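You operate a simulated robot arm through the tools that you are given. There is no shell and no other tool. Be economical: measure what you need, move in short steps, check, and stop when the job is done.

The job below is to be done with a simulated two-armed robot. You get a single attempt, and the scene is never put back.

TASK
Take the cap off the dark oil bottle and lay it down on the clear front of the rework bench.

Only the result counts: the job must be done as asked and must still hold three seconds after the hand-in. Knocking over, shifting, dropping, spilling or breaking anything else fails it. Lids that push on must go on centred and level and be pressed home; caps that screw on are set level and turned clockwise until they are tight.

THE ROBOT
Two 7-joint arms with two-finger parallel grippers on one trunk, on a base that drives. Base frame: it is fixed to the floor where the robot stands at the start and does not move with it; the origin is under the middle of the robot, x ahead of it, y to its left, z up; the surface under the hand at the start is at about z = 0.85. Units: m, degrees, N and s.
The left shoulder is at the start at [0.06, 0.143, 0.978], the right one opposite. With the tool pointing down near the work surface each hand reaches from about 0.32 to 0.74 m from the robot's upright axis, wherever it stands, measured 20 degrees to its own side. Payload 1.57 kg a hand.
The tool frame of a hand sits at the grasp point between the pads (the TCP): z along the fingers, y along the line on which they close. The tips reach 0.03 m beyond it. Largest opening 0.11 m; finger width 0.024, thickness 0.012; the body of the gripper, 0.048 by 0.112 m, starts 0.078 m behind the TCP.
Orientation is that of the tool frame in the base frame, as a unit quaternion [w, x, y, z]. With the fingers straight down and closing along the base's y, the tool's x points along the base's -x, its y along +y and its z along -z.

THE INTERFACE
- The arms move only by the tool nudge_tool. It takes "left_rows", "right_rows" or both (then of equal length, played together; a hand with none holds still); each is a list of rows, each an object of numbers (a shift or turn left out is 0, a gripper value left out holds the last): "tx", "ty", "tz": the shift along the tool's x, y, z in m; "wx", "wy", "wz": the turn, a rotation vector about the tool's x, y, z in degrees; "grip": the finger opening in m, from 0 to 0.11. In form: [{"tx": .., "ty": .., "tz": .., "wx": .., "wy": .., "wz": .., "grip": ..}, ...]. A call has 1 to 10 rows; each row is the pose to reach, as a shift and turn from the pose commanded when the call began, along the tool's axes at that moment. A row lasts 0.2 s, in which the tool goes at most 0.05 m and 8.6 degrees; a call with a longer step from one row to the next is refused whole, and so is a gripper value outside its range. A pose out of reach is approached as far as the arm can. The call stops where the force on the tool passes 40 N (or 10 N more than at its start, if that is more) or the arm is blocked; 0.2 s more then pass. The fingers move at their own pace (about 0.045 m/s each) and stop on an object; they squeeze with about 40 N. The grip force told is the motor's: it shows also when the fingers shut on nothing. Time passes only in rows, and 0.2 s behind the last, so rows that repeat a pose let the fingers close. It gives the time, the measured TCP pose, the force on the tool (base axes), the opening and the grip force at its end, in the units of the frame above (readings bear some noise), with the torque about the TCP (base axes, N m) and any sound that the robot's microphone picked up, and new pictures: "show" is both (left out), scene, wrist or none (wrist: the cameras of the hands that moved).
- Cameras (640 x 400 px; columns grow to the right, rows downward): "scene" is now at [0.0584, 0.0092, 1.5974]; the picture's right is [0.15, -0.99, 0.00], its down [-0.70, -0.11, -0.70] and it looks along [0.69, 0.11, -0.71] (base axes); focal length 269 px, centre (320, 200). "left" rides on the left gripper at [0.07, -0.016, -0.141] in its tool frame; the picture's right is [0.23, 0.97, 0.00], its down [-0.86, 0.20, -0.48] and it looks along [-0.47, 0.11, 0.88] (tool axes); focal length 222 px, centre (320, 200). "right" rides on the right gripper at [0.07, 0.016, -0.141] in its tool frame; the picture's right is [-0.23, 0.97, 0.00], its down [-0.86, -0.20, -0.48] and it looks along [-0.47, -0.11, 0.88] (tool axes); focal length 222 px, centre (320, 200). There is no depth. A picture from a camera that has moved, and an enlarged one, comes with that camera's place and axes in the base frame and with its lens. The place of the scene camera against the robot may be out by one fixed shift of up to 0.012 m in any direction.
- slide_trunk(by): slides the trunk up (or, below 0, down) by that many m; the arms and the scene camera ride with it, the base frame stays. It gives what a move gives, with no picture.
- base_move(legs): drives the robot by 1 to 6 legs, each [ahead, left, turn to the left] in m, m and degrees, along the robot's own axes; the way and the turn of a leg run together, so that a leg with both is an arc; at most 1.5 m and 180 degrees a leg. The arms and the cameras ride along, it lands a little off, and it stops where it bumps. It gives what a move gives, and a new picture of the scene camera.
- head_to(pan, tilt): turns the head with the scene camera to pan (to the left, within 86 degrees either way) and tilt (down, from -29 to 69), counted from straight ahead of the robot. It gives what a move gives, and a new picture of the scene camera.
- inspect(camera, box): a new picture of the part [left, top, right, bottom] of that camera's present view, enlarged. The clock stands still meanwhile.
- hand_in(): hands the job in; it is judged then, once.

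Work in short steps. Places have to be worked out from the pictures, the camera data and where the tool is seen: move nearer, look again, correct. Check each grasp and each placing, and mend what went wrong. You have 120 turns and 260 pictures in all, those below and enlarged ones among them. Open the grippers and draw the arms clear of the work before you hand the job in, unless the task says otherwise; then end with one line.

The tools are called by a JSON object that holds its "fn" and its "kwargs". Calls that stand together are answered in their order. nudge_tool: Moves the arms, as the interface text tells. Its arguments: {"type":"object","properties":{"left_rows":{"type":"array","items":{"type":"object","properties":{"tx":{"type":"number"},"ty":{"type":"number"},"tz":{"type":"number"},"wx":{"type":"number"},"wy":{"type":"number"},"wz":{"type":"number"},"grip":{"type":"number"}}}},"right_rows":{"type":"array","items":{"type":"object","properties":{"tx":{"type":"number"},"ty":{"type":"number"},"tz":{"type":"number"},"wx":{"type":"number"},"wy":{"type":"number"},"wz":{"type":"number"},"grip":{"type":"number"}}}},"show":{"type":"string","enum":["both","scene","wrist","none"]}},"required":[]} The other tools are called the same way: slide_trunk (by) slides the trunk up or down; base_move (legs) drives the base; head_to (pan, tilt) turns the head that bears the scene camera; inspect (camera, box) takes an enlarged picture of a part of a camera's view; hand_in () hands the job in.

At the start:

```text
time: 0.0
left_eef_pos: [0.5354, 0.32, 1.1327]
left_ee_rot: [0.001, 0.0, 1.0, -0.001]
left_wrist_force: [-0.4, 0.2, -0.5]
left_ft_torque: [0.02, -0.01, -0.01]
left_grip_width: 0.1099
left_gripper_force: 0.1
right_eef_pos: [0.5203, -0.0775, 1.1346]
right_ee_rot: [0.0, -0.001, 1.0, 0.001]
right_wrist_force: [0.4, -0.1, -0.4]
right_ft_torque: [0.01, 0.02, 0.04]
right_grip_width: 0.1102
right_gripper_force: 0.0
trunk travel left (down, up): [-0.577, 0.013]
robot x, y, heading: [0.002, -0.0001, 0.2]
head pan, tilt: [8.9, 45.4]
```

scene: 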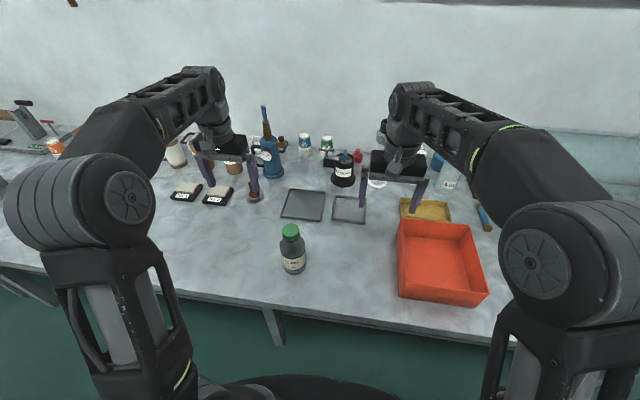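
right: 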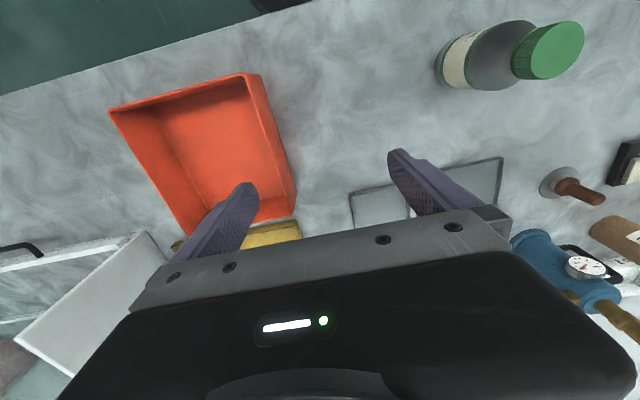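
left: 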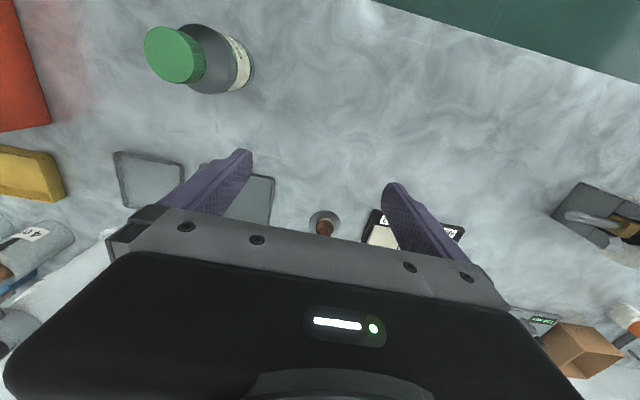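

There are a green-capped dark bottle in front and a black one at the back; I read their labels first.

{"fn": "inspect", "kwargs": {"camera": "scene", "box": [250, 210, 346, 290]}}

{"fn": "inspect", "kwargs": {"camera": "scene", "box": [220, 110, 460, 240]}}

```text
5.00 times, centred on (298, 250) of scene
camera zoom: at [0.0584, 0.0092, 1.5974], right [0.15, -0.99, 0.0], down [-0.7, -0.11, -0.7], along [0.69, 0.11, -0.71], focal length 1347 px, centre (430, -50)
```

zoom: 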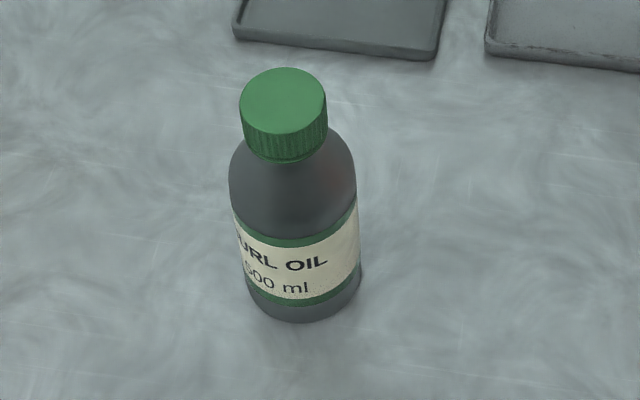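

```text
2.67 times, centred on (340, 175) of scene
camera zoom: at [0.0584, 0.0092, 1.5974], right [0.15, -0.99, 0.0], down [-0.7, -0.11, -0.7], along [0.69, 0.11, -0.71], focal length 718 px, centre (267, 267)
```

zoom: 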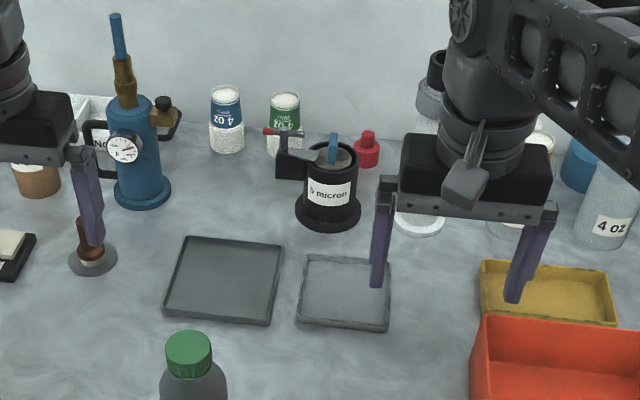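

BURL OIL with the green screw cap is the target: cap at about (0.478, 0.16), top z about 1.025. I plan to hold the body with the right hand coming from the right and unscrew with the left from above. First I yaw the right hand.

{"fn": "nudge_tool", "kwargs": {"right_rows": [{"wz": 8.5}, {"wz": 17}, {"wz": 25.5}, {"wz": 34}, {"wz": 42.5, "tx": 0.01}, {"wz": 51, "tx": 0.02}, {"wz": 59.5, "tx": 0.03}, {"wz": 68, "tx": 0.04}, {"wz": 76.5, "tx": 0.042}, {"wz": 85, "tx": 0.042}], "show": "scene"}}

```text
time: 2.2
left_eef_pos: [0.5351, 0.3186, 1.1342]
left_ee_rot: [0.001, 0.001, 1.0, -0.001]
left_wrist_force: [-0.6, 0.7, 0.2]
left_ft_torque: [0.01, -0.01, 0.02]
left_grip_width: 0.1097
left_gripper_force: 0.2
right_eef_pos: [0.479, -0.0778, 1.1339]
right_ee_rot: [0.0, 0.676, 0.737, 0.0]
right_wrist_force: [0.5, -0.2, 0.0]
right_ft_torque: [0.04, 0.01, 0.0]
right_grip_width: 0.1101
right_gripper_force: 0.0
trunk travel left (down, up): [-0.577, 0.013]
robot x, y, heading: [0.0019, -0.0003, -0.2]
head pan, tilt: [8.9, 45.4]
camera scene: at [0.0584, 0.0092, 1.5974], right [0.15, -0.99, 0.0], down [-0.7, -0.11, -0.7], along [0.69, 0.11, -0.71], focal length 269 px, centre (320, 200)
```

scene: 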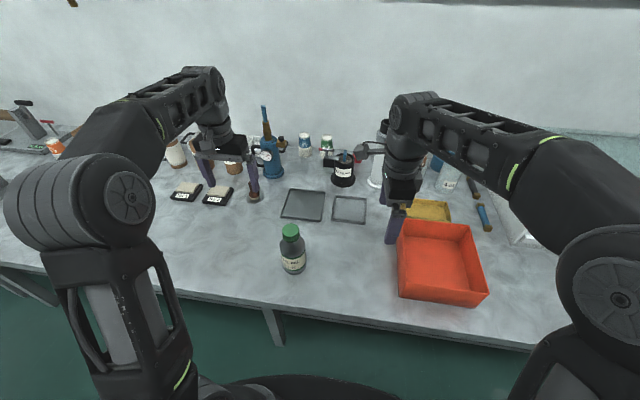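

Yaw worked; tool x now points to +y. Now I tilt the fingers toward the bottle about the tool's y.

{"fn": "nudge_tool", "kwargs": {"right_rows": [{"wy": 8.5}, {"wy": 17}, {"wy": 25.5}, {"wy": 34}, {"wy": 42.5}, {"wy": 51}, {"wy": 59.5}, {"wy": 68}, {"wy": 68}]}}

```text
time: 4.2
left_eef_pos: [0.5358, 0.3172, 1.1338]
left_ee_rot: [0.0, 0.0, 1.0, 0.0]
left_wrist_force: [-0.1, 0.8, -0.1]
left_ft_torque: [0.0, 0.02, 0.0]
left_grip_width: 0.1099
left_gripper_force: 0.1
right_eef_pos: [0.4802, -0.0784, 1.1339]
right_ee_rot: [-0.413, 0.559, 0.611, 0.379]
right_wrist_force: [0.2, 0.2, -0.8]
right_ft_torque: [0.0, -0.03, -0.02]
right_grip_width: 0.1101
right_gripper_force: 0.0
trunk travel left (down, up): [-0.577, 0.013]
robot x, y, heading: [0.0011, -0.0041, -0.3]
head pan, tilt: [8.9, 45.4]
camera scene: at [0.0581, 0.0095, 1.5974], right [0.15, -0.99, 0.0], down [-0.7, -0.11, -0.7], along [0.69, 0.11, -0.71], focal length 269 px, centre (320, 200)
camera right: at [0.5043, -0.1803, 1.2511], right [0.98, 0.0, -0.21], down [-0.13, -0.78, -0.62], along [-0.16, 0.63, -0.76], focal length 222 px, centre (320, 200)
```

scene: 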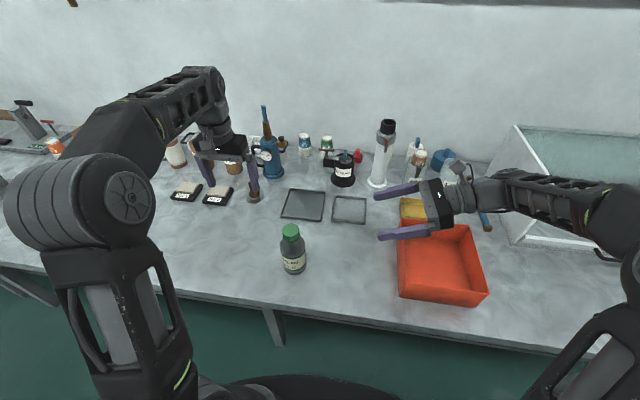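
right: 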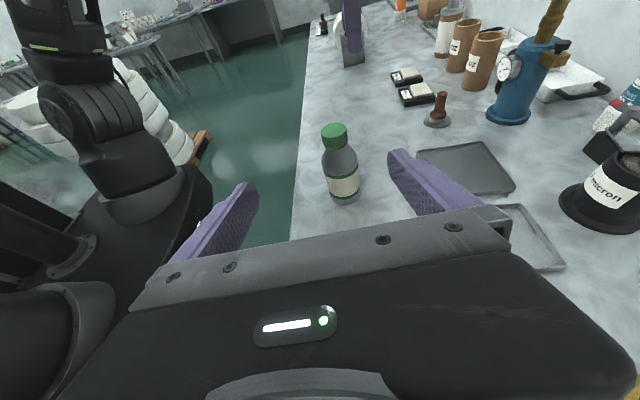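

Tool is about 22° below horizontal, pointing at the bottle; three views agree on the axis (0.480, 0.159), cap top z ≈ 1.026. I go to a pre-approach 0.11 m short of the body.

{"fn": "nudge_tool", "kwargs": {"right_rows": [{"tx": -0.0192, "ty": 0.0035, "tz": 0.0318}, {"tx": -0.0385, "ty": 0.007, "tz": 0.0636}, {"tx": -0.0577, "ty": 0.0105, "tz": 0.0954}, {"tx": -0.077, "ty": 0.014, "tz": 0.127}, {"tx": -0.0962, "ty": 0.0175, "tz": 0.159}, {"tx": -0.1154, "ty": 0.0209, "tz": 0.1907}, {"tx": -0.1154, "ty": 0.0209, "tz": 0.1907}]}}

```text
time: 5.8
left_eef_pos: [0.5348, 0.3176, 1.1335]
left_ee_rot: [0.001, -0.001, 1.0, 0.0]
left_wrist_force: [-0.2, 0.0, 0.2]
left_ft_torque: [-0.01, -0.02, -0.01]
left_grip_width: 0.1104
left_gripper_force: 0.0
right_eef_pos: [0.4858, 0.0584, 0.9551]
right_ee_rot: [-0.412, 0.56, 0.612, 0.378]
right_wrist_force: [0.5, -0.8, -0.1]
right_ft_torque: [-0.02, 0.01, -0.02]
right_grip_width: 0.11
right_gripper_force: 0.1
trunk travel left (down, up): [-0.577, 0.013]
robot x, y, heading: [0.0012, 0.0017, -0.2]
head pan, tilt: [8.9, 45.4]
camera scene: at [0.058, 0.009, 1.5974], right [0.15, -0.99, 0.0], down [-0.7, -0.11, -0.7], along [0.69, 0.11, -0.71], focal length 269 px, centre (320, 200)
camera right: at [0.5109, -0.044, 1.0719], right [0.98, 0.0, -0.21], down [-0.13, -0.78, -0.61], along [-0.16, 0.63, -0.76], focal length 222 px, centre (320, 200)
```

scene: 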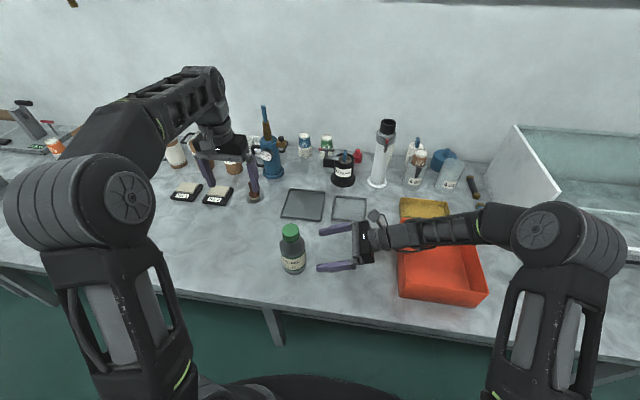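
right: 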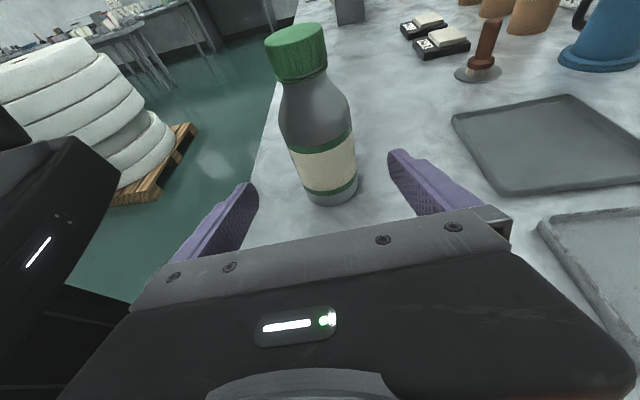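

Bottle refined to (0.481, 0.156). I advance along the fingers by 0.106 m so the open fingers straddle the body.

{"fn": "nudge_tool", "kwargs": {"right_rows": [{"ty": 0.002, "tz": 0.02}, {"ty": 0.0038, "tz": 0.04}, {"ty": 0.0038, "tz": 0.06}, {"ty": 0.0038, "tz": 0.08}, {"ty": 0.0038, "tz": 0.095}, {"ty": 0.0038, "tz": 0.1056}, {"ty": 0.0038, "tz": 0.1056}]}}

```text
time: 7.4
left_eef_pos: [0.5342, 0.3184, 1.1318]
left_ee_rot: [0.0, 0.0, 1.0, 0.0]
left_wrist_force: [0.9, -0.1, 0.6]
left_ft_torque: [0.05, 0.01, 0.02]
left_grip_width: 0.1103
left_gripper_force: 0.0
right_eef_pos: [0.4827, 0.1548, 0.9148]
right_ee_rot: [-0.412, 0.56, 0.612, 0.377]
right_wrist_force: [1.1, -0.5, 0.3]
right_ft_torque: [0.0, 0.02, -0.01]
right_grip_width: 0.1101
right_gripper_force: 0.1
trunk travel left (down, up): [-0.577, 0.013]
robot x, y, heading: [-0.0006, -0.0004, 0.3]
head pan, tilt: [8.9, 45.4]
camera scene: at [0.0584, 0.0091, 1.5974], right [0.15, -0.99, 0.0], down [-0.7, -0.11, -0.7], along [0.69, 0.11, -0.71], focal length 269 px, centre (320, 200)
camera right: at [0.5076, 0.0528, 1.032], right [0.98, 0.0, -0.21], down [-0.13, -0.78, -0.61], along [-0.16, 0.63, -0.76], focal length 222 px, centre (320, 200)
```

scene: 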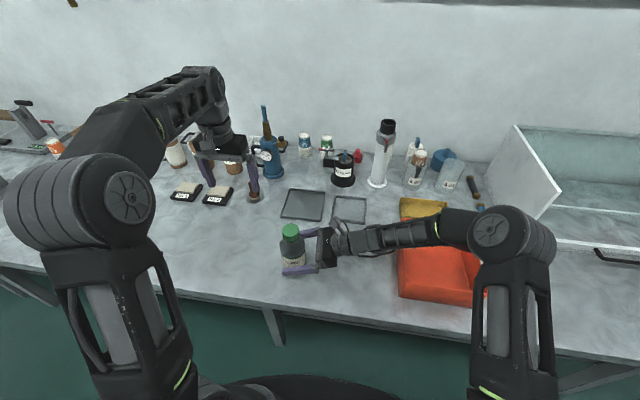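
right: 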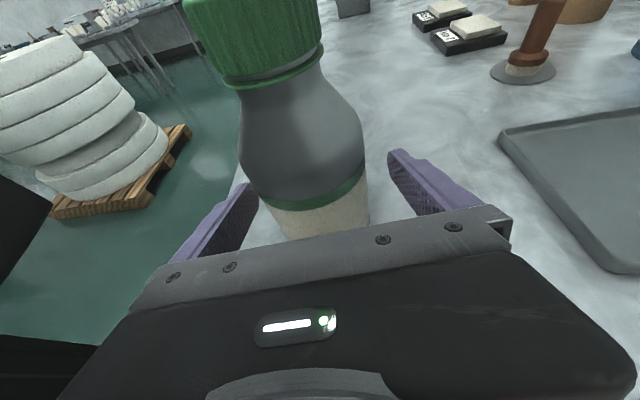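

The bottle sits between the fingers, perhaps 4 mm toward the near finger; I shift by that and close on it.

{"fn": "nudge_tool", "kwargs": {"right_rows": [{"ty": -0.003, "grip": 0.11}, {"ty": -0.003, "grip": 0.06}, {"ty": -0.003, "grip": 0.06}, {"ty": -0.003, "grip": 0.06}, {"ty": -0.003, "grip": 0.06}]}}

```text
time: 8.6
left_eef_pos: [0.5357, 0.3196, 1.1334]
left_ee_rot: [0.001, -0.001, 1.0, 0.0]
left_wrist_force: [-0.4, -0.3, -0.6]
left_ft_torque: [-0.01, 0.0, 0.0]
left_grip_width: 0.1097
left_gripper_force: 0.0
right_eef_pos: [0.4799, 0.1534, 0.9154]
right_ee_rot: [-0.411, 0.561, 0.611, 0.378]
right_wrist_force: [1.6, -0.1, 0.3]
right_ft_torque: [-0.08, -0.04, -0.03]
right_grip_width: 0.0708
right_gripper_force: 28.7
trunk travel left (down, up): [-0.577, 0.013]
robot x, y, heading: [0.0034, -0.0033, -0.0]
head pan, tilt: [8.9, 45.4]
camera scene: at [0.0585, 0.0092, 1.5974], right [0.15, -0.99, 0.0], down [-0.7, -0.11, -0.7], along [0.69, 0.11, -0.71], focal length 269 px, centre (320, 200)
camera right: at [0.5051, 0.0518, 1.0324], right [0.98, 0.0, -0.21], down [-0.13, -0.78, -0.61], along [-0.16, 0.63, -0.76], focal length 222 px, centre (320, 200)
```

scene: 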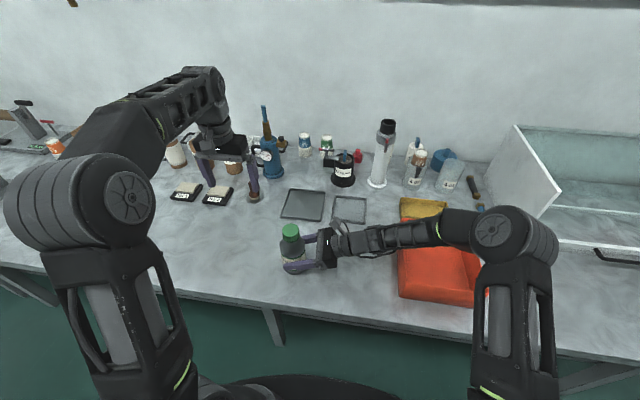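
right: 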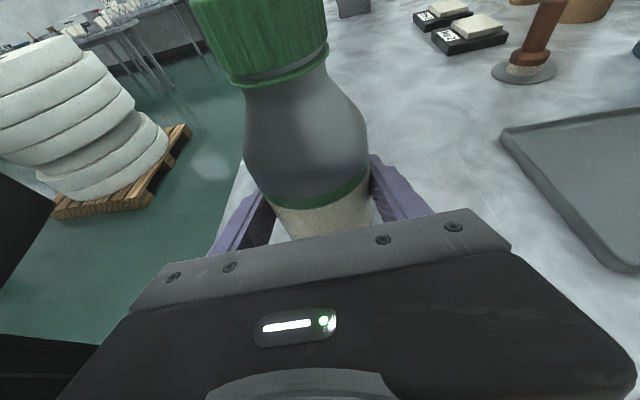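

Bottle gripped (0.071 m wide). Now the left hand moves above the cap, pre-wound 64° clockwise, fingers opened to 0.08.

{"fn": "nudge_tool", "kwargs": {"left_rows": [{"tx": 0.007, "ty": -0.0205, "tz": 0.0016, "wz": 8, "grip": 0.08}, {"tx": 0.0139, "ty": -0.0409, "tz": 0.003, "wz": 16}, {"tx": 0.0209, "ty": -0.0614, "tz": 0.005, "wz": 24}, {"tx": 0.0279, "ty": -0.0818, "tz": 0.006, "wz": 32}, {"tx": 0.0348, "ty": -0.1022, "tz": 0.008, "wz": 40}, {"tx": 0.0418, "ty": -0.1227, "tz": 0.01, "wz": 48}, {"tx": 0.0487, "ty": -0.1432, "tz": 0.011, "wz": 56}, {"tx": 0.0557, "ty": -0.1636, "tz": 0.013, "wz": 64}, {"tx": 0.0557, "ty": -0.1636, "tz": 0.013, "wz": 64}]}}

```text
time: 10.6
left_eef_pos: [0.4807, 0.1542, 1.1203]
left_ee_rot: [0.001, 0.531, 0.847, 0.0]
left_wrist_force: [0.0, -0.6, -0.1]
left_ft_torque: [0.0, 0.0, -0.01]
left_grip_width: 0.0799
left_gripper_force: 0.1
right_eef_pos: [0.4798, 0.1532, 0.9159]
right_ee_rot: [-0.412, 0.561, 0.611, 0.378]
right_wrist_force: [0.5, -0.9, 1.0]
right_ft_torque: [-0.01, -0.01, -0.04]
right_grip_width: 0.0706
right_gripper_force: 40.0
trunk travel left (down, up): [-0.577, 0.013]
robot x, y, heading: [-0.0013, 0.0037, 0.1]
head pan, tilt: [8.9, 45.4]
camera scene: at [0.0585, 0.0091, 1.5974], right [0.15, -0.99, 0.0], down [-0.7, -0.11, -0.7], along [0.69, 0.11, -0.71], focal length 269 px, centre (320, 200)
camera left: at [0.435, 0.21, 1.2626], right [0.78, 0.63, 0.0], down [0.55, -0.68, 0.48], along [0.3, -0.37, -0.88], focal length 222 px, centre (320, 200)
```

scene: 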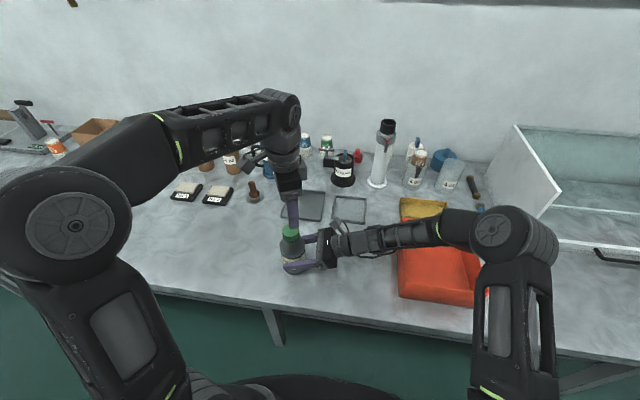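
left: 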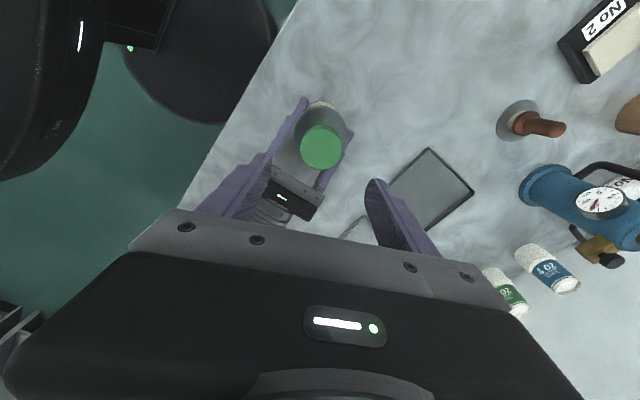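

From the left camera the cap is at about (0.476, 0.162). I correct halfway-plus and lower to tips just above the cap to look again.

{"fn": "nudge_tool", "kwargs": {"left_rows": [{"tx": 0.003, "ty": -0.001, "tz": 0.015}, {"tx": 0.007, "ty": -0.001, "tz": 0.03}, {"tx": 0.007, "ty": -0.001, "tz": 0.04}, {"tx": 0.007, "ty": -0.001, "tz": 0.048}, {"tx": 0.007, "ty": -0.001, "tz": 0.048}]}}

{"fn": "inspect", "kwargs": {"camera": "scene", "box": [250, 200, 346, 280]}}

```text
time: 11.8
left_eef_pos: [0.4772, 0.1601, 1.0728]
left_ee_rot: [0.002, 0.529, 0.848, 0.0]
left_wrist_force: [0.7, -0.3, -0.9]
left_ft_torque: [0.01, 0.03, 0.01]
left_grip_width: 0.0801
left_gripper_force: 0.1
right_eef_pos: [0.4808, 0.1548, 0.9158]
right_ee_rot: [-0.411, 0.561, 0.611, 0.378]
right_wrist_force: [-0.8, -0.4, 1.4]
right_ft_torque: [-0.02, 0.02, -0.03]
right_grip_width: 0.0708
right_gripper_force: 39.9
trunk travel left (down, up): [-0.577, 0.013]
robot x, y, heading: [0.001, 0.0015, -0.4]
head pan, tilt: [8.9, 45.4]
camera scene: at [0.0584, 0.0091, 1.5974], right [0.15, -0.99, 0.0], down [-0.7, -0.11, -0.7], along [0.69, 0.11, -0.71], focal length 269 px, centre (320, 200)
camera left: at [0.4304, 0.2158, 1.2153], right [0.78, 0.63, 0.0], down [0.55, -0.68, 0.48], along [0.3, -0.37, -0.88], focal length 222 px, centre (320, 200)
```

scene: 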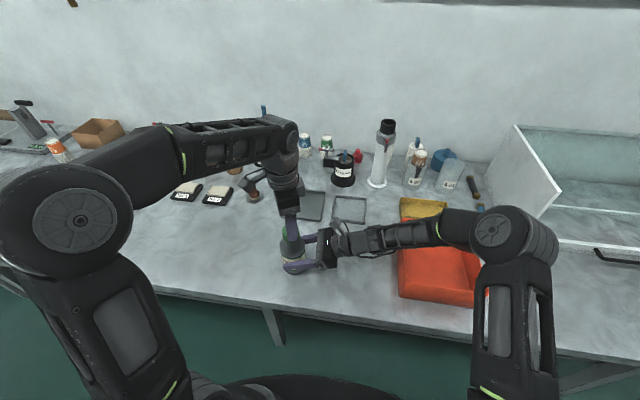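
left: 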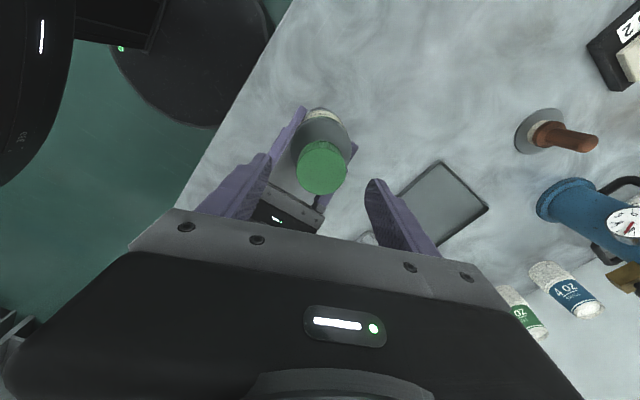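

```text
5.00 times, centred on (298, 240) of scene
camera zoom: at [0.0584, 0.0091, 1.5974], right [0.15, -0.99, 0.0], down [-0.7, -0.11, -0.7], along [0.69, 0.11, -0.71], focal length 1347 px, centre (430, 0)
```

zoom: 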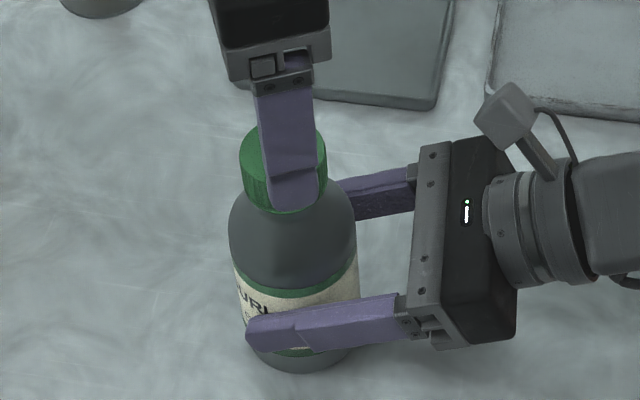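

The cap reads (0.476, 0.163) again and is centred between the fingers. I lower so the tips end near the cap's lower edge (z ≈ 0.998) and close.

{"fn": "nudge_tool", "kwargs": {"left_rows": [{"tx": 0.003, "tz": 0.012}, {"tx": 0.003, "tz": 0.024}, {"tx": 0.003, "tz": 0.036}, {"tx": 0.003, "tz": 0.045}, {"tx": 0.003, "tz": 0.045, "grip": 0.03}, {"tx": 0.003, "tz": 0.045}, {"tx": 0.003, "tz": 0.045}, {"tx": 0.003, "tz": 0.045}], "show": "wrist"}}

{"fn": "inspect", "kwargs": {"camera": "scene", "box": [250, 200, 346, 280]}}

```text
time: 13.6
left_eef_pos: [0.475, 0.1652, 1.0289]
left_ee_rot: [0.002, 0.529, 0.848, 0.002]
left_wrist_force: [11.5, 8.0, -1.7]
left_ft_torque: [0.24, -0.31, 0.13]
left_grip_width: 0.0444
left_gripper_force: 30.8
right_eef_pos: [0.479, 0.1543, 0.9153]
right_ee_rot: [-0.413, 0.559, 0.611, 0.378]
right_wrist_force: [-9.9, -9.0, 4.0]
right_ft_torque: [0.64, -0.89, 0.06]
right_grip_width: 0.0705
right_gripper_force: 39.7
trunk travel left (down, up): [-0.577, 0.013]
robot x, y, heading: [-0.0006, 0.0044, 0.1]
head pan, tilt: [8.9, 45.4]
camera left: at [0.4287, 0.2196, 1.1713], right [0.77, 0.63, 0.0], down [0.55, -0.68, 0.48], along [0.31, -0.37, -0.88], focal length 222 px, centre (320, 200)
```

left: 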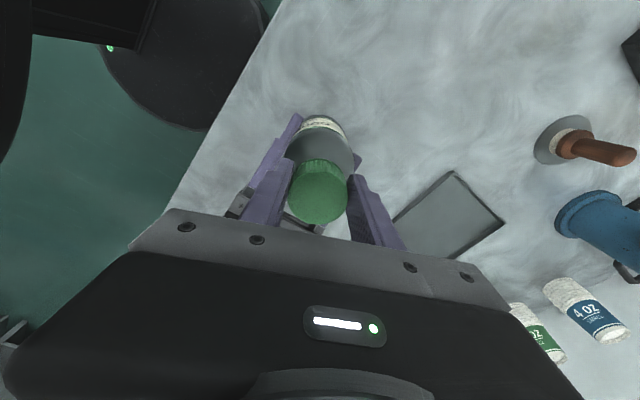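

```text
5.00 times, centred on (298, 240) of scene
camera zoom: at [0.0585, 0.009, 1.5974], right [0.15, -0.99, 0.0], down [-0.7, -0.11, -0.7], along [0.69, 0.11, -0.71], focal length 1347 px, centre (430, 0)
```

zoom: 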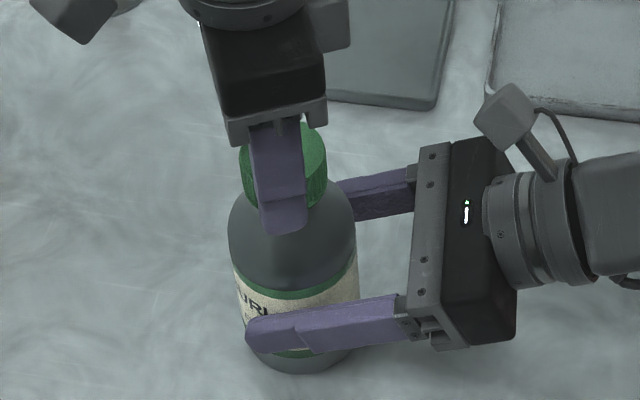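

Cap is gripped (0.0444 m) with about 14 N side load along tool +y; I relieve it by a small shift and read again.

{"fn": "nudge_tool", "kwargs": {"left_rows": [{"ty": 0.003}, {"ty": 0.003}], "show": "none"}}

```text
time: 14.2
left_eef_pos: [0.4754, 0.1642, 1.0285]
left_ee_rot: [0.0, 0.53, 0.848, 0.0]
left_wrist_force: [1.1, 7.5, 5.1]
left_ft_torque: [0.17, -0.15, 0.0]
left_grip_width: 0.0443
left_gripper_force: 40.7
right_eef_pos: [0.48, 0.1535, 0.9143]
right_ee_rot: [-0.412, 0.561, 0.611, 0.378]
right_wrist_force: [-4.1, -7.4, 1.5]
right_ft_torque: [0.55, 0.62, -0.06]
right_grip_width: 0.0705
right_gripper_force: 39.9
trunk travel left (down, up): [-0.577, 0.013]
robot x, y, heading: [-0.0006, 0.0001, 0.1]
head pan, tilt: [8.9, 45.4]
```

Load is small now. I turn counter-clockwise about 40° and watch force and torque.

{"fn": "nudge_tool", "kwargs": {"left_rows": [{"wz": -5}, {"wz": -10}, {"wz": -15}, {"wz": -20}, {"wz": -25}, {"wz": -30}, {"wz": -35}, {"wz": -40}], "show": "wrist"}}

{"fn": "inspect", "kwargs": {"camera": "scene", "box": [250, 200, 346, 280]}}

```text
time: 15.9
left_eef_pos: [0.475, 0.1626, 1.0283]
left_ee_rot: [0.001, 0.245, 0.97, -0.002]
left_wrist_force: [-4.9, -1.5, 7.5]
left_ft_torque: [-0.01, 0.17, -0.04]
left_grip_width: 0.0442
left_gripper_force: 39.4
right_eef_pos: [0.4817, 0.1534, 0.9162]
right_ee_rot: [-0.411, 0.562, 0.61, 0.379]
right_wrist_force: [1.5, 0.4, 1.6]
right_ft_torque: [0.12, 0.2, 0.1]
right_grip_width: 0.0708
right_gripper_force: 40.2
trunk travel left (down, up): [-0.577, 0.013]
robot x, y, heading: [0.0012, 0.0001, 0.2]
head pan, tilt: [8.9, 45.4]
stopped in row 8 (left hand): the force on the tool passed its limit at 41 N (the readings are from after the stop); the commanded pose is now the measured one
camera left: at [0.4054, 0.1811, 1.1708], right [0.26, 0.97, 0.0], down [0.85, -0.23, 0.48], along [0.46, -0.13, -0.88], focal length 222 px, centre (320, 200)
```

left: 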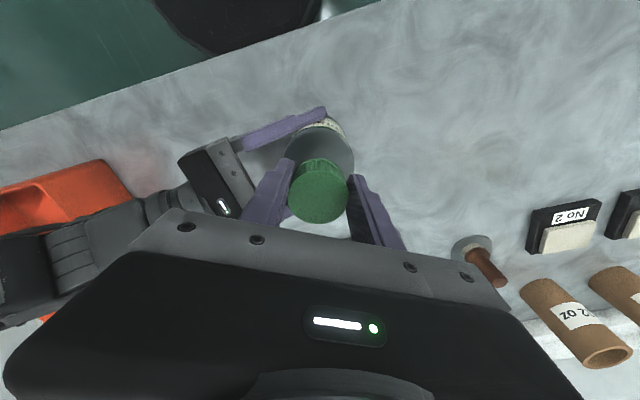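

```text
5.00 times, centred on (298, 240) of scene
camera zoom: at [0.0572, 0.0088, 1.5974], right [0.15, -0.99, 0.0], down [-0.7, -0.11, -0.7], along [0.69, 0.11, -0.71], focal length 1347 px, centre (430, 0)
```

zoom: 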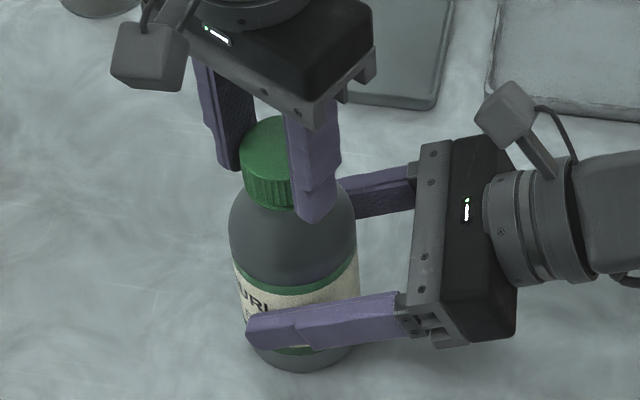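

The bottle label did not turn, so the cap seems to have turned about 36° before a side/upward load stopped it. I continue in smaller bites, rising slightly.

{"fn": "nudge_tool", "kwargs": {"left_rows": [{"wz": -5, "tz": -0.0003}, {"wz": -10, "tz": -0.0005}, {"wz": -15, "tz": -0.0008}, {"wz": -20, "tz": -0.001}, {"wz": -20, "tz": -0.001}], "show": "none"}}

```text
time: 17.1
left_eef_pos: [0.4758, 0.1613, 1.0297]
left_ee_rot: [-0.001, 0.072, 0.997, -0.003]
left_wrist_force: [-13.1, -14.5, 4.0]
left_ft_torque: [-0.46, 0.26, -0.13]
left_grip_width: 0.0444
left_gripper_force: 40.3
right_eef_pos: [0.4814, 0.1548, 0.9165]
right_ee_rot: [-0.41, 0.562, 0.61, 0.379]
right_wrist_force: [10.6, 14.8, 1.2]
right_ft_torque: [-1.1, 1.3, -0.02]
right_grip_width: 0.0708
right_gripper_force: 40.0
trunk travel left (down, up): [-0.577, 0.013]
robot x, y, heading: [-0.0003, 0.001, 0.0]
head pan, tilt: [8.9, 45.4]
```

Side load (-13, -14) N shows the tool is off the cap axis; I shift with it and turn on.

{"fn": "nudge_tool", "kwargs": {"left_rows": [{"tx": 0.0025, "ty": -0.0038}, {"tx": 0.0025, "ty": -0.0038, "wz": -5}, {"tx": 0.0025, "ty": -0.0038, "wz": -10, "tz": -0.0002}, {"tx": 0.0025, "ty": -0.0038, "wz": -15, "tz": -0.0004}, {"tx": 0.0025, "ty": -0.0038, "wz": -20, "tz": -0.0006}, {"tx": 0.0025, "ty": -0.0038, "wz": -20, "tz": -0.0006}], "show": "wrist"}}

{"fn": "inspect", "kwargs": {"camera": "scene", "box": [250, 200, 346, 280]}}

```text
time: 18.5
left_eef_pos: [0.4723, 0.1591, 1.0295]
left_ee_rot: [0.0, -0.102, 0.995, -0.002]
left_wrist_force: [11.6, -4.8, -0.6]
left_ft_torque: [-0.1, -0.89, -0.04]
left_grip_width: 0.0441
left_gripper_force: 40.0
right_eef_pos: [0.4803, 0.1545, 0.9153]
right_ee_rot: [-0.413, 0.56, 0.612, 0.377]
right_wrist_force: [-8.6, 3.6, 8.3]
right_ft_torque: [-0.11, -0.57, -0.03]
right_grip_width: 0.0707
right_gripper_force: 40.2
trunk travel left (down, up): [-0.577, 0.013]
robot x, y, heading: [0.0018, 0.0016, -0.0]
head pan, tilt: [8.9, 45.4]
camera left: at [0.4072, 0.1288, 1.172], right [-0.42, 0.91, 0.0], down [0.79, 0.37, 0.48], along [0.44, 0.2, -0.88], focal length 222 px, centre (320, 200)
```

left: 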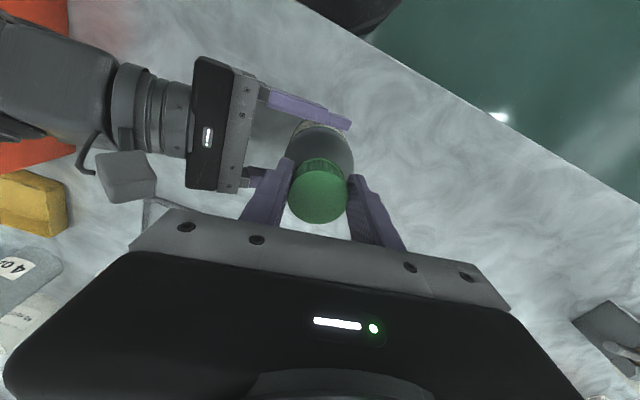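

```text
5.00 times, centred on (298, 240) of scene
camera zoom: at [0.0583, 0.0088, 1.5974], right [0.15, -0.99, 0.0], down [-0.7, -0.11, -0.7], along [0.69, 0.11, -0.71], focal length 1347 px, centre (430, 0)
```

zoom: 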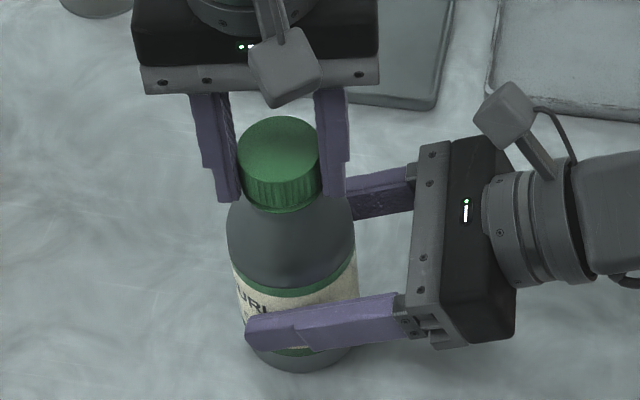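

The cap axis works out to about (0.479, 0.159), i.e. 5 mm off the TCP along tool -x. I continue turning about that axis.

{"fn": "nudge_tool", "kwargs": {"left_rows": [{"tx": -0.0025, "ty": -0.0016}, {"tx": -0.0026, "ty": -0.0023, "wz": -7, "tz": -0.0001}, {"tx": -0.0027, "ty": -0.0028, "wz": -14, "tz": -0.0002}, {"tx": -0.0028, "ty": -0.0034, "wz": -21, "tz": -0.0003}, {"tx": -0.0031, "ty": -0.004, "wz": -28, "tz": -0.0004}, {"tx": -0.0034, "ty": -0.0045, "wz": -35, "tz": -0.0005}, {"tx": -0.0038, "ty": -0.0049, "wz": -42, "tz": -0.0006}, {"tx": -0.0042, "ty": -0.0053, "wz": -49, "tz": -0.0007}, {"tx": -0.0042, "ty": -0.0053, "wz": -49, "tz": -0.0007}], "show": "wrist"}}

{"fn": "inspect", "kwargs": {"camera": "scene", "box": [250, 200, 346, 280]}}

```text
time: 20.5
left_eef_pos: [0.4785, 0.1546, 1.0314]
left_ee_rot: [-0.001, -0.506, 0.863, 0.0]
left_wrist_force: [-5.1, -5.7, -2.1]
left_ft_torque: [-0.3, 0.18, 0.02]
left_grip_width: 0.0442
left_gripper_force: 40.0
right_eef_pos: [0.4823, 0.1536, 0.9157]
right_ee_rot: [-0.41, 0.563, 0.609, 0.38]
right_wrist_force: [2.7, 5.9, 5.3]
right_ft_torque: [-0.22, 0.57, 0.04]
right_grip_width: 0.0707
right_gripper_force: 39.5
trunk travel left (down, up): [-0.577, 0.013]
robot x, y, heading: [-0.0054, 0.0025, -0.0]
head pan, tilt: [8.9, 45.4]
camera left: at [0.4576, 0.0853, 1.1731], right [-0.96, 0.28, 0.0], down [0.24, 0.85, 0.47], along [0.13, 0.46, -0.88], focal length 222 px, centre (320, 200)
```

left: 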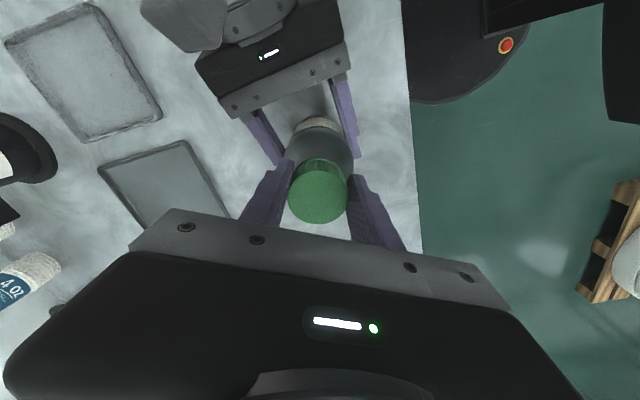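

```text
5.00 times, centred on (298, 240) of scene
camera zoom: at [0.0578, 0.0089, 1.5974], right [0.15, -0.99, 0.0], down [-0.7, -0.11, -0.7], along [0.69, 0.11, -0.71], focal length 1347 px, centre (430, 0)
```

zoom: 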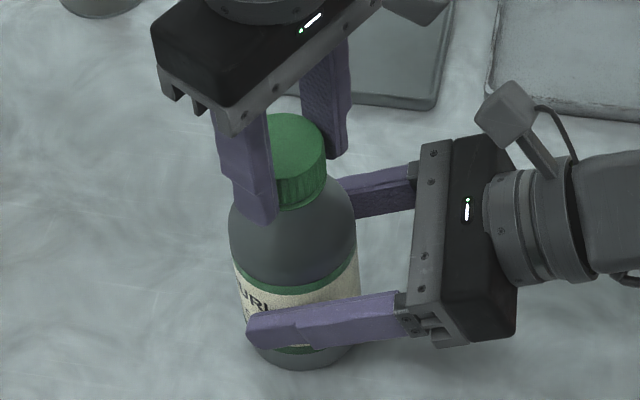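

Turned about 125° in all with low loads and the label still. I continue another 30°.

{"fn": "nudge_tool", "kwargs": {"left_rows": [{"wz": -7, "ty": -0.0006, "tz": -0.0001}, {"wz": -14, "ty": -0.0012, "tx": -0.0002, "tz": -0.0003}, {"wz": -21, "ty": -0.0018, "tx": -0.0003, "tz": -0.0004}, {"wz": -28, "ty": -0.0024, "tx": -0.0006, "tz": -0.0006}, {"wz": -35, "ty": -0.0029, "tx": -0.0009, "tz": -0.0007}, {"wz": -35, "ty": -0.0029, "tx": -0.0009, "tz": -0.0007}], "show": "none"}}

{"fn": "inspect", "kwargs": {"camera": "scene", "box": [250, 200, 346, 280]}}

```text
time: 21.9
left_eef_pos: [0.4806, 0.1554, 1.0306]
left_ee_rot: [0.001, 0.742, -0.67, 0.001]
left_wrist_force: [2.1, -9.1, -0.7]
left_ft_torque: [-0.3, 0.01, 0.01]
left_grip_width: 0.0445
left_gripper_force: 40.5
right_eef_pos: [0.4818, 0.1548, 0.9157]
right_ee_rot: [-0.412, 0.561, 0.611, 0.378]
right_wrist_force: [1.2, 9.3, 5.7]
right_ft_torque: [-0.39, -0.4, -0.14]
right_grip_width: 0.0709
right_gripper_force: 40.5
trunk travel left (down, up): [-0.577, 0.013]
robot x, y, heading: [-0.0047, -0.0015, 0.0]
head pan, tilt: [8.9, 45.4]
```

```text
5.00 times, centred on (298, 240) of scene
camera zoom: at [0.0585, 0.0091, 1.5974], right [0.15, -0.99, 0.0], down [-0.7, -0.11, -0.7], along [0.69, 0.11, -0.71], focal length 1347 px, centre (430, 0)
```

zoom: 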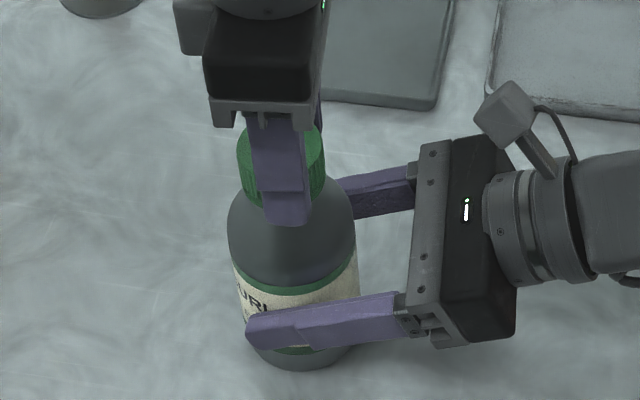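

Still turning freely at yaw -96°. I shift 2 mm toward -y to relieve load and turn another 35°.

{"fn": "nudge_tool", "kwargs": {"left_rows": [{"wz": -7, "ty": -0.0006, "tx": 0.002, "tz": -0.0001}, {"wz": -14, "ty": -0.0012, "tx": 0.0018, "tz": -0.0003}, {"wz": -21, "ty": -0.0018, "tx": 0.0017, "tz": -0.0004}, {"wz": -28, "ty": -0.0024, "tx": 0.0014, "tz": -0.0006}, {"wz": -35, "ty": -0.0029, "tx": 0.0011, "tz": -0.0007}, {"wz": -35, "ty": -0.0029, "tx": 0.0011, "tz": -0.0007}], "show": "none"}}

{"fn": "inspect", "kwargs": {"camera": "scene", "box": [250, 200, 346, 280]}}

```text
time: 23.3
left_eef_pos: [0.4829, 0.1544, 1.0318]
left_ee_rot: [0.001, 0.91, -0.415, 0.0]
left_wrist_force: [8.7, 7.2, -2.0]
left_ft_torque: [0.32, -0.2, -0.04]
left_grip_width: 0.0444
left_gripper_force: 39.7
right_eef_pos: [0.4804, 0.1539, 0.916]
right_ee_rot: [-0.412, 0.561, 0.61, 0.378]
right_wrist_force: [-6.9, -4.1, 8.5]
right_ft_torque: [1.09, -0.6, -0.04]
right_grip_width: 0.0709
right_gripper_force: 40.3
trunk travel left (down, up): [-0.577, 0.013]
robot x, y, heading: [-0.0004, -0.0019, -0.1]
head pan, tilt: [8.9, 45.4]
```

```text
5.00 times, centred on (298, 240) of scene
camera zoom: at [0.0581, 0.0093, 1.5974], right [0.15, -0.99, 0.0], down [-0.7, -0.11, -0.7], along [0.69, 0.11, -0.71], focal length 1347 px, centre (430, 0)
```

zoom: 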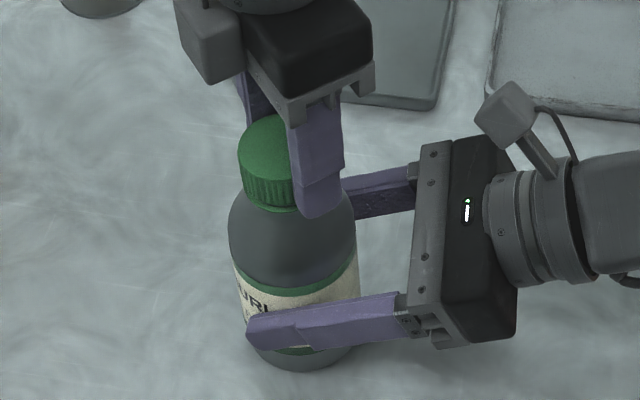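

About 195° turned with near-zero torque. I do a small 3 mm lift test to see whether the cap is free.

{"fn": "nudge_tool", "kwargs": {"left_rows": [{"tz": -0.001}, {"tz": -0.002}, {"tz": -0.003}, {"tz": -0.003}], "show": "none"}}

{"fn": "inspect", "kwargs": {"camera": "scene", "box": [250, 200, 346, 280]}}

```text
time: 24.3
left_eef_pos: [0.484, 0.1544, 1.0329]
left_ee_rot: [0.001, 0.909, -0.416, -0.001]
left_wrist_force: [12.9, 12.4, -25.1]
left_ft_torque: [0.48, -0.54, -0.07]
left_grip_width: 0.0442
left_gripper_force: 40.0
right_eef_pos: [0.4806, 0.1551, 0.9156]
right_ee_rot: [-0.412, 0.56, 0.611, 0.378]
right_wrist_force: [-12.7, -10.6, 20.6]
right_ft_torque: [0.85, -1.02, 0.11]
right_grip_width: 0.0709
right_gripper_force: 39.8
trunk travel left (down, up): [-0.577, 0.013]
robot x, y, heading: [0.0006, 0.0018, -0.3]
head pan, tilt: [8.9, 45.4]
```

```text
5.00 times, centred on (298, 240) of scene
camera zoom: at [0.0588, 0.0093, 1.5973], right [0.15, -0.99, 0.0], down [-0.7, -0.11, -0.7], along [0.69, 0.11, -0.71], focal length 1347 px, centre (430, 0)
```

zoom: 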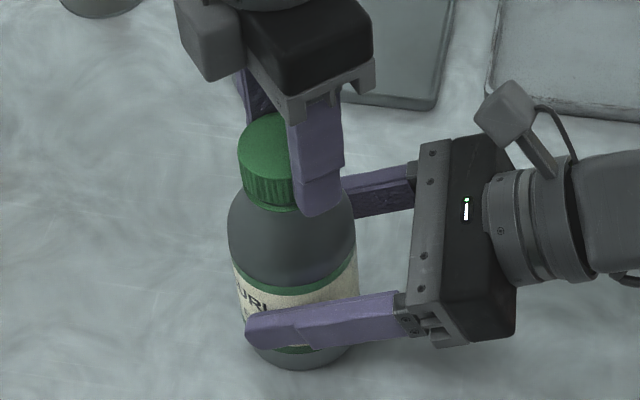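

Still held by the thread (25 N down). I undo the lift, relieve sideways and turn on another 35°.

{"fn": "nudge_tool", "kwargs": {"left_rows": [{"tz": 0.0022, "ty": -0.0028}, {"wz": -7, "ty": -0.0034, "tz": 0.0021}, {"wz": -14, "ty": -0.004, "tx": -0.0002, "tz": 0.002}, {"wz": -21, "ty": -0.0046, "tx": -0.0003, "tz": 0.0019}, {"wz": -28, "ty": -0.0052, "tx": -0.0006, "tz": 0.0018}, {"wz": -35, "ty": -0.0057, "tx": -0.0009, "tz": 0.0017}, {"wz": -35, "ty": -0.0057, "tx": -0.0009, "tz": 0.0017}], "show": "wrist"}}

{"fn": "inspect", "kwargs": {"camera": "scene", "box": [250, 200, 346, 280]}}

```text
time: 25.9
left_eef_pos: [0.488, 0.1582, 1.0331]
left_ee_rot: [0.003, 0.992, -0.123, 0.0]
left_wrist_force: [-4.1, -0.6, -15.5]
left_ft_torque: [-0.06, 0.01, 0.02]
left_grip_width: 0.0442
left_gripper_force: 39.7
right_eef_pos: [0.4819, 0.1549, 0.915]
right_ee_rot: [-0.41, 0.563, 0.61, 0.379]
right_wrist_force: [4.5, 1.1, 11.3]
right_ft_torque: [0.01, 0.38, -0.04]
right_grip_width: 0.0707
right_gripper_force: 40.1
trunk travel left (down, up): [-0.577, 0.013]
robot x, y, heading: [0.0021, -0.0012, -0.0]
head pan, tilt: [8.9, 45.4]
camera left: at [0.5588, 0.1571, 1.1751], right [-0.02, -1.0, 0.0], down [-0.88, 0.02, 0.48], along [-0.48, 0.0, -0.88], focal length 222 px, centre (320, 200)
```

left: 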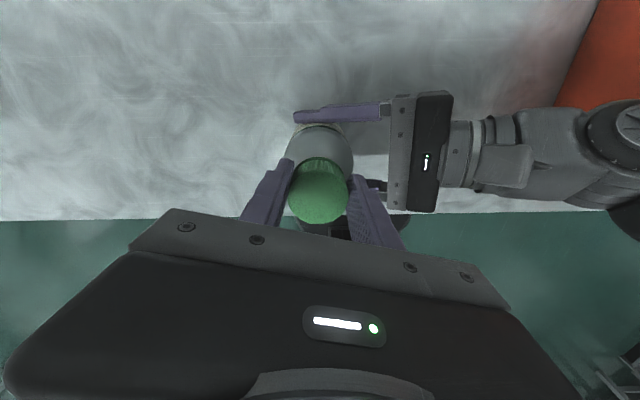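

```text
5.00 times, centred on (298, 240) of scene
camera zoom: at [0.0589, 0.01, 1.5974], right [0.15, -0.99, 0.0], down [-0.7, -0.11, -0.7], along [0.69, 0.11, -0.71], focal length 1347 px, centre (430, 0)
```

zoom: 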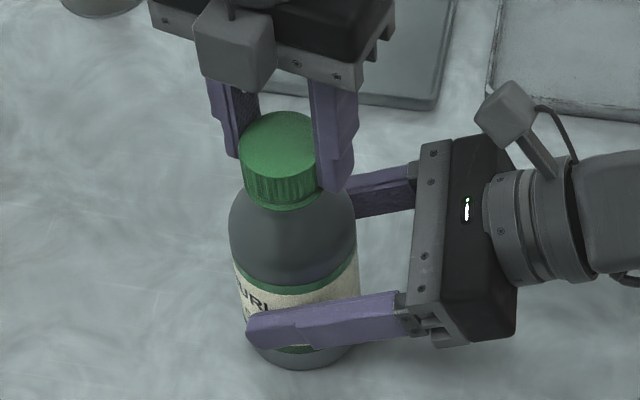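

Smooth; yaw -166°, total about 230°. I go on while the wrist allows.

{"fn": "nudge_tool", "kwargs": {"left_rows": [{"wz": -7, "ty": -0.0006}, {"wz": -14, "ty": -0.0012, "tx": -0.0002}, {"wz": -21, "ty": -0.0018, "tx": -0.0003}, {"wz": -28, "ty": -0.0024, "tx": -0.0006}, {"wz": -35, "ty": -0.0029, "tx": -0.0009}, {"wz": -42, "ty": -0.0033, "tx": -0.0013}, {"wz": -49, "ty": -0.0037, "tx": -0.0017}, {"wz": -49, "ty": -0.0037, "tx": -0.0017}], "show": "none"}}

{"fn": "inspect", "kwargs": {"camera": "scene", "box": [250, 200, 346, 280]}}

```text
time: 27.5
left_eef_pos: [0.4837, 0.1673, 1.0289]
left_ee_rot: [0.009, 0.962, 0.274, 0.008]
left_wrist_force: [-0.6, -1.6, 9.1]
left_ft_torque: [-0.15, 0.19, -0.03]
left_grip_width: 0.0439
left_gripper_force: 40.0
left hand out of reach, approached as far as the arm can: row 7
right_eef_pos: [0.4797, 0.1541, 0.9152]
right_ee_rot: [-0.412, 0.56, 0.612, 0.377]
right_wrist_force: [-0.1, -1.4, 3.2]
right_ft_torque: [0.28, 0.24, 0.05]
right_grip_width: 0.0706
right_gripper_force: 40.0
trunk travel left (down, up): [-0.577, 0.013]
robot x, y, heading: [0.0007, -0.002, 0.3]
head pan, tilt: [8.9, 45.4]
stopped in row 7 (left hand): the force on the tool passed its limit at 51 N (the readings are from after the stop); the commanded pose is now the measured one
```

```text
5.00 times, centred on (298, 240) of scene
camera zoom: at [0.0575, 0.0085, 1.5976], right [0.15, -0.99, 0.0], down [-0.7, -0.11, -0.7], along [0.69, 0.11, -0.71], focal length 1347 px, centre (430, 0)
```

zoom: 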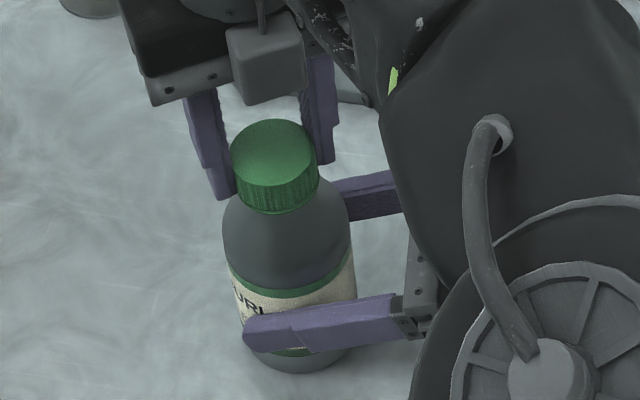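

The wrist hit its limit at about -210° and the elbow swung. I release the cap, rise, then unwind; scene view first to check the elbow.

{"fn": "nudge_tool", "kwargs": {"left_rows": [{"grip": 0.08}, {"grip": 0.08}, {"grip": 0.08}], "show": "scene"}}

```text
time: 28.3
left_eef_pos: [0.4826, 0.1686, 1.0281]
left_ee_rot: [0.008, 0.962, 0.274, 0.008]
left_wrist_force: [-0.6, 0.3, -0.7]
left_ft_torque: [-0.03, -0.01, 0.03]
left_grip_width: 0.0801
left_gripper_force: 0.0
right_eef_pos: [0.4795, 0.1556, 0.9149]
right_ee_rot: [-0.412, 0.56, 0.611, 0.379]
right_wrist_force: [-1.5, -3.6, 9.6]
right_ft_torque: [0.16, 0.15, 0.05]
right_grip_width: 0.0709
right_gripper_force: 40.2
trunk travel left (down, up): [-0.577, 0.013]
robot x, y, heading: [-0.0005, -0.0013, 0.1]
head pan, tilt: [8.9, 45.4]
camera scene: at [0.0577, 0.0083, 1.5975], right [0.15, -0.99, 0.0], down [-0.7, -0.11, -0.7], along [0.69, 0.11, -0.71], focal length 269 px, centre (320, 200)
```

scene: 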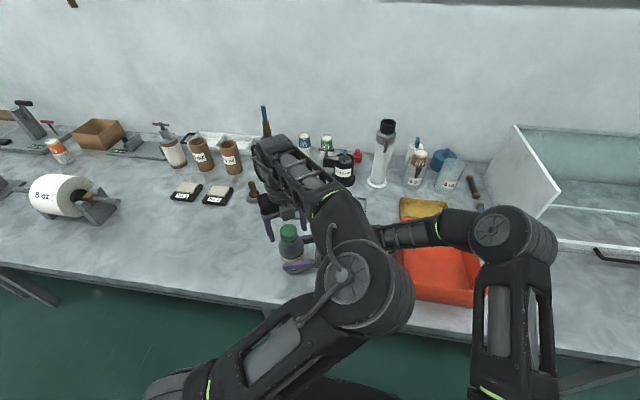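

The elbow is inboard but clear. I raise the left hand 0.06 m straight up and begin unwinding.

{"fn": "nudge_tool", "kwargs": {"left_rows": [{"tz": -0.02}, {"tz": -0.04}, {"tz": -0.06}, {"tz": -0.06, "wz": 8}, {"tz": -0.06, "wz": 16}, {"tz": -0.06, "wz": 24}, {"tz": -0.06, "wz": 32}, {"tz": -0.06, "wz": 40}, {"tz": -0.06, "wz": 48}, {"tz": -0.06, "wz": 56}], "show": "scene"}}

```text
time: 30.5
left_eef_pos: [0.4817, 0.1698, 1.0877]
left_ee_rot: [0.003, 0.978, -0.209, 0.011]
left_wrist_force: [-0.1, -0.7, 1.2]
left_ft_torque: [0.02, -0.02, 0.02]
left_grip_width: 0.08
left_gripper_force: 0.0
left hand out of reach, approached as far as the arm can: row 1, 2, 3
right_eef_pos: [0.4792, 0.1544, 0.915]
right_ee_rot: [-0.412, 0.559, 0.612, 0.378]
right_wrist_force: [1.8, 0.5, 14.9]
right_ft_torque: [0.58, 0.05, -0.04]
right_grip_width: 0.0707
right_gripper_force: 40.2
trunk travel left (down, up): [-0.577, 0.013]
robot x, y, heading: [-0.0007, -0.0017, -0.1]
head pan, tilt: [8.9, 45.4]
camera scene: at [0.0576, 0.0086, 1.5975], right [0.15, -0.99, 0.0], down [-0.7, -0.11, -0.7], along [0.69, 0.11, -0.71], focal length 269 px, centre (320, 200)
```

scene: 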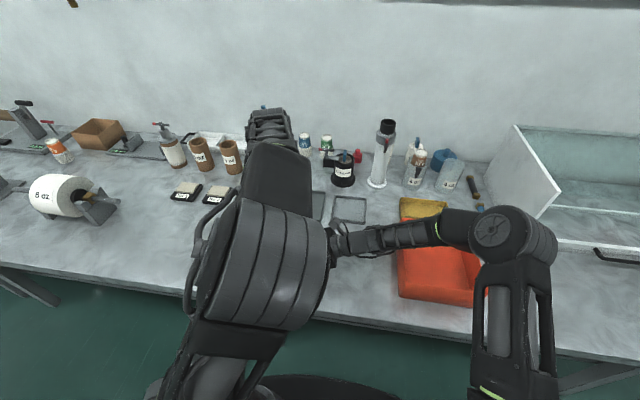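

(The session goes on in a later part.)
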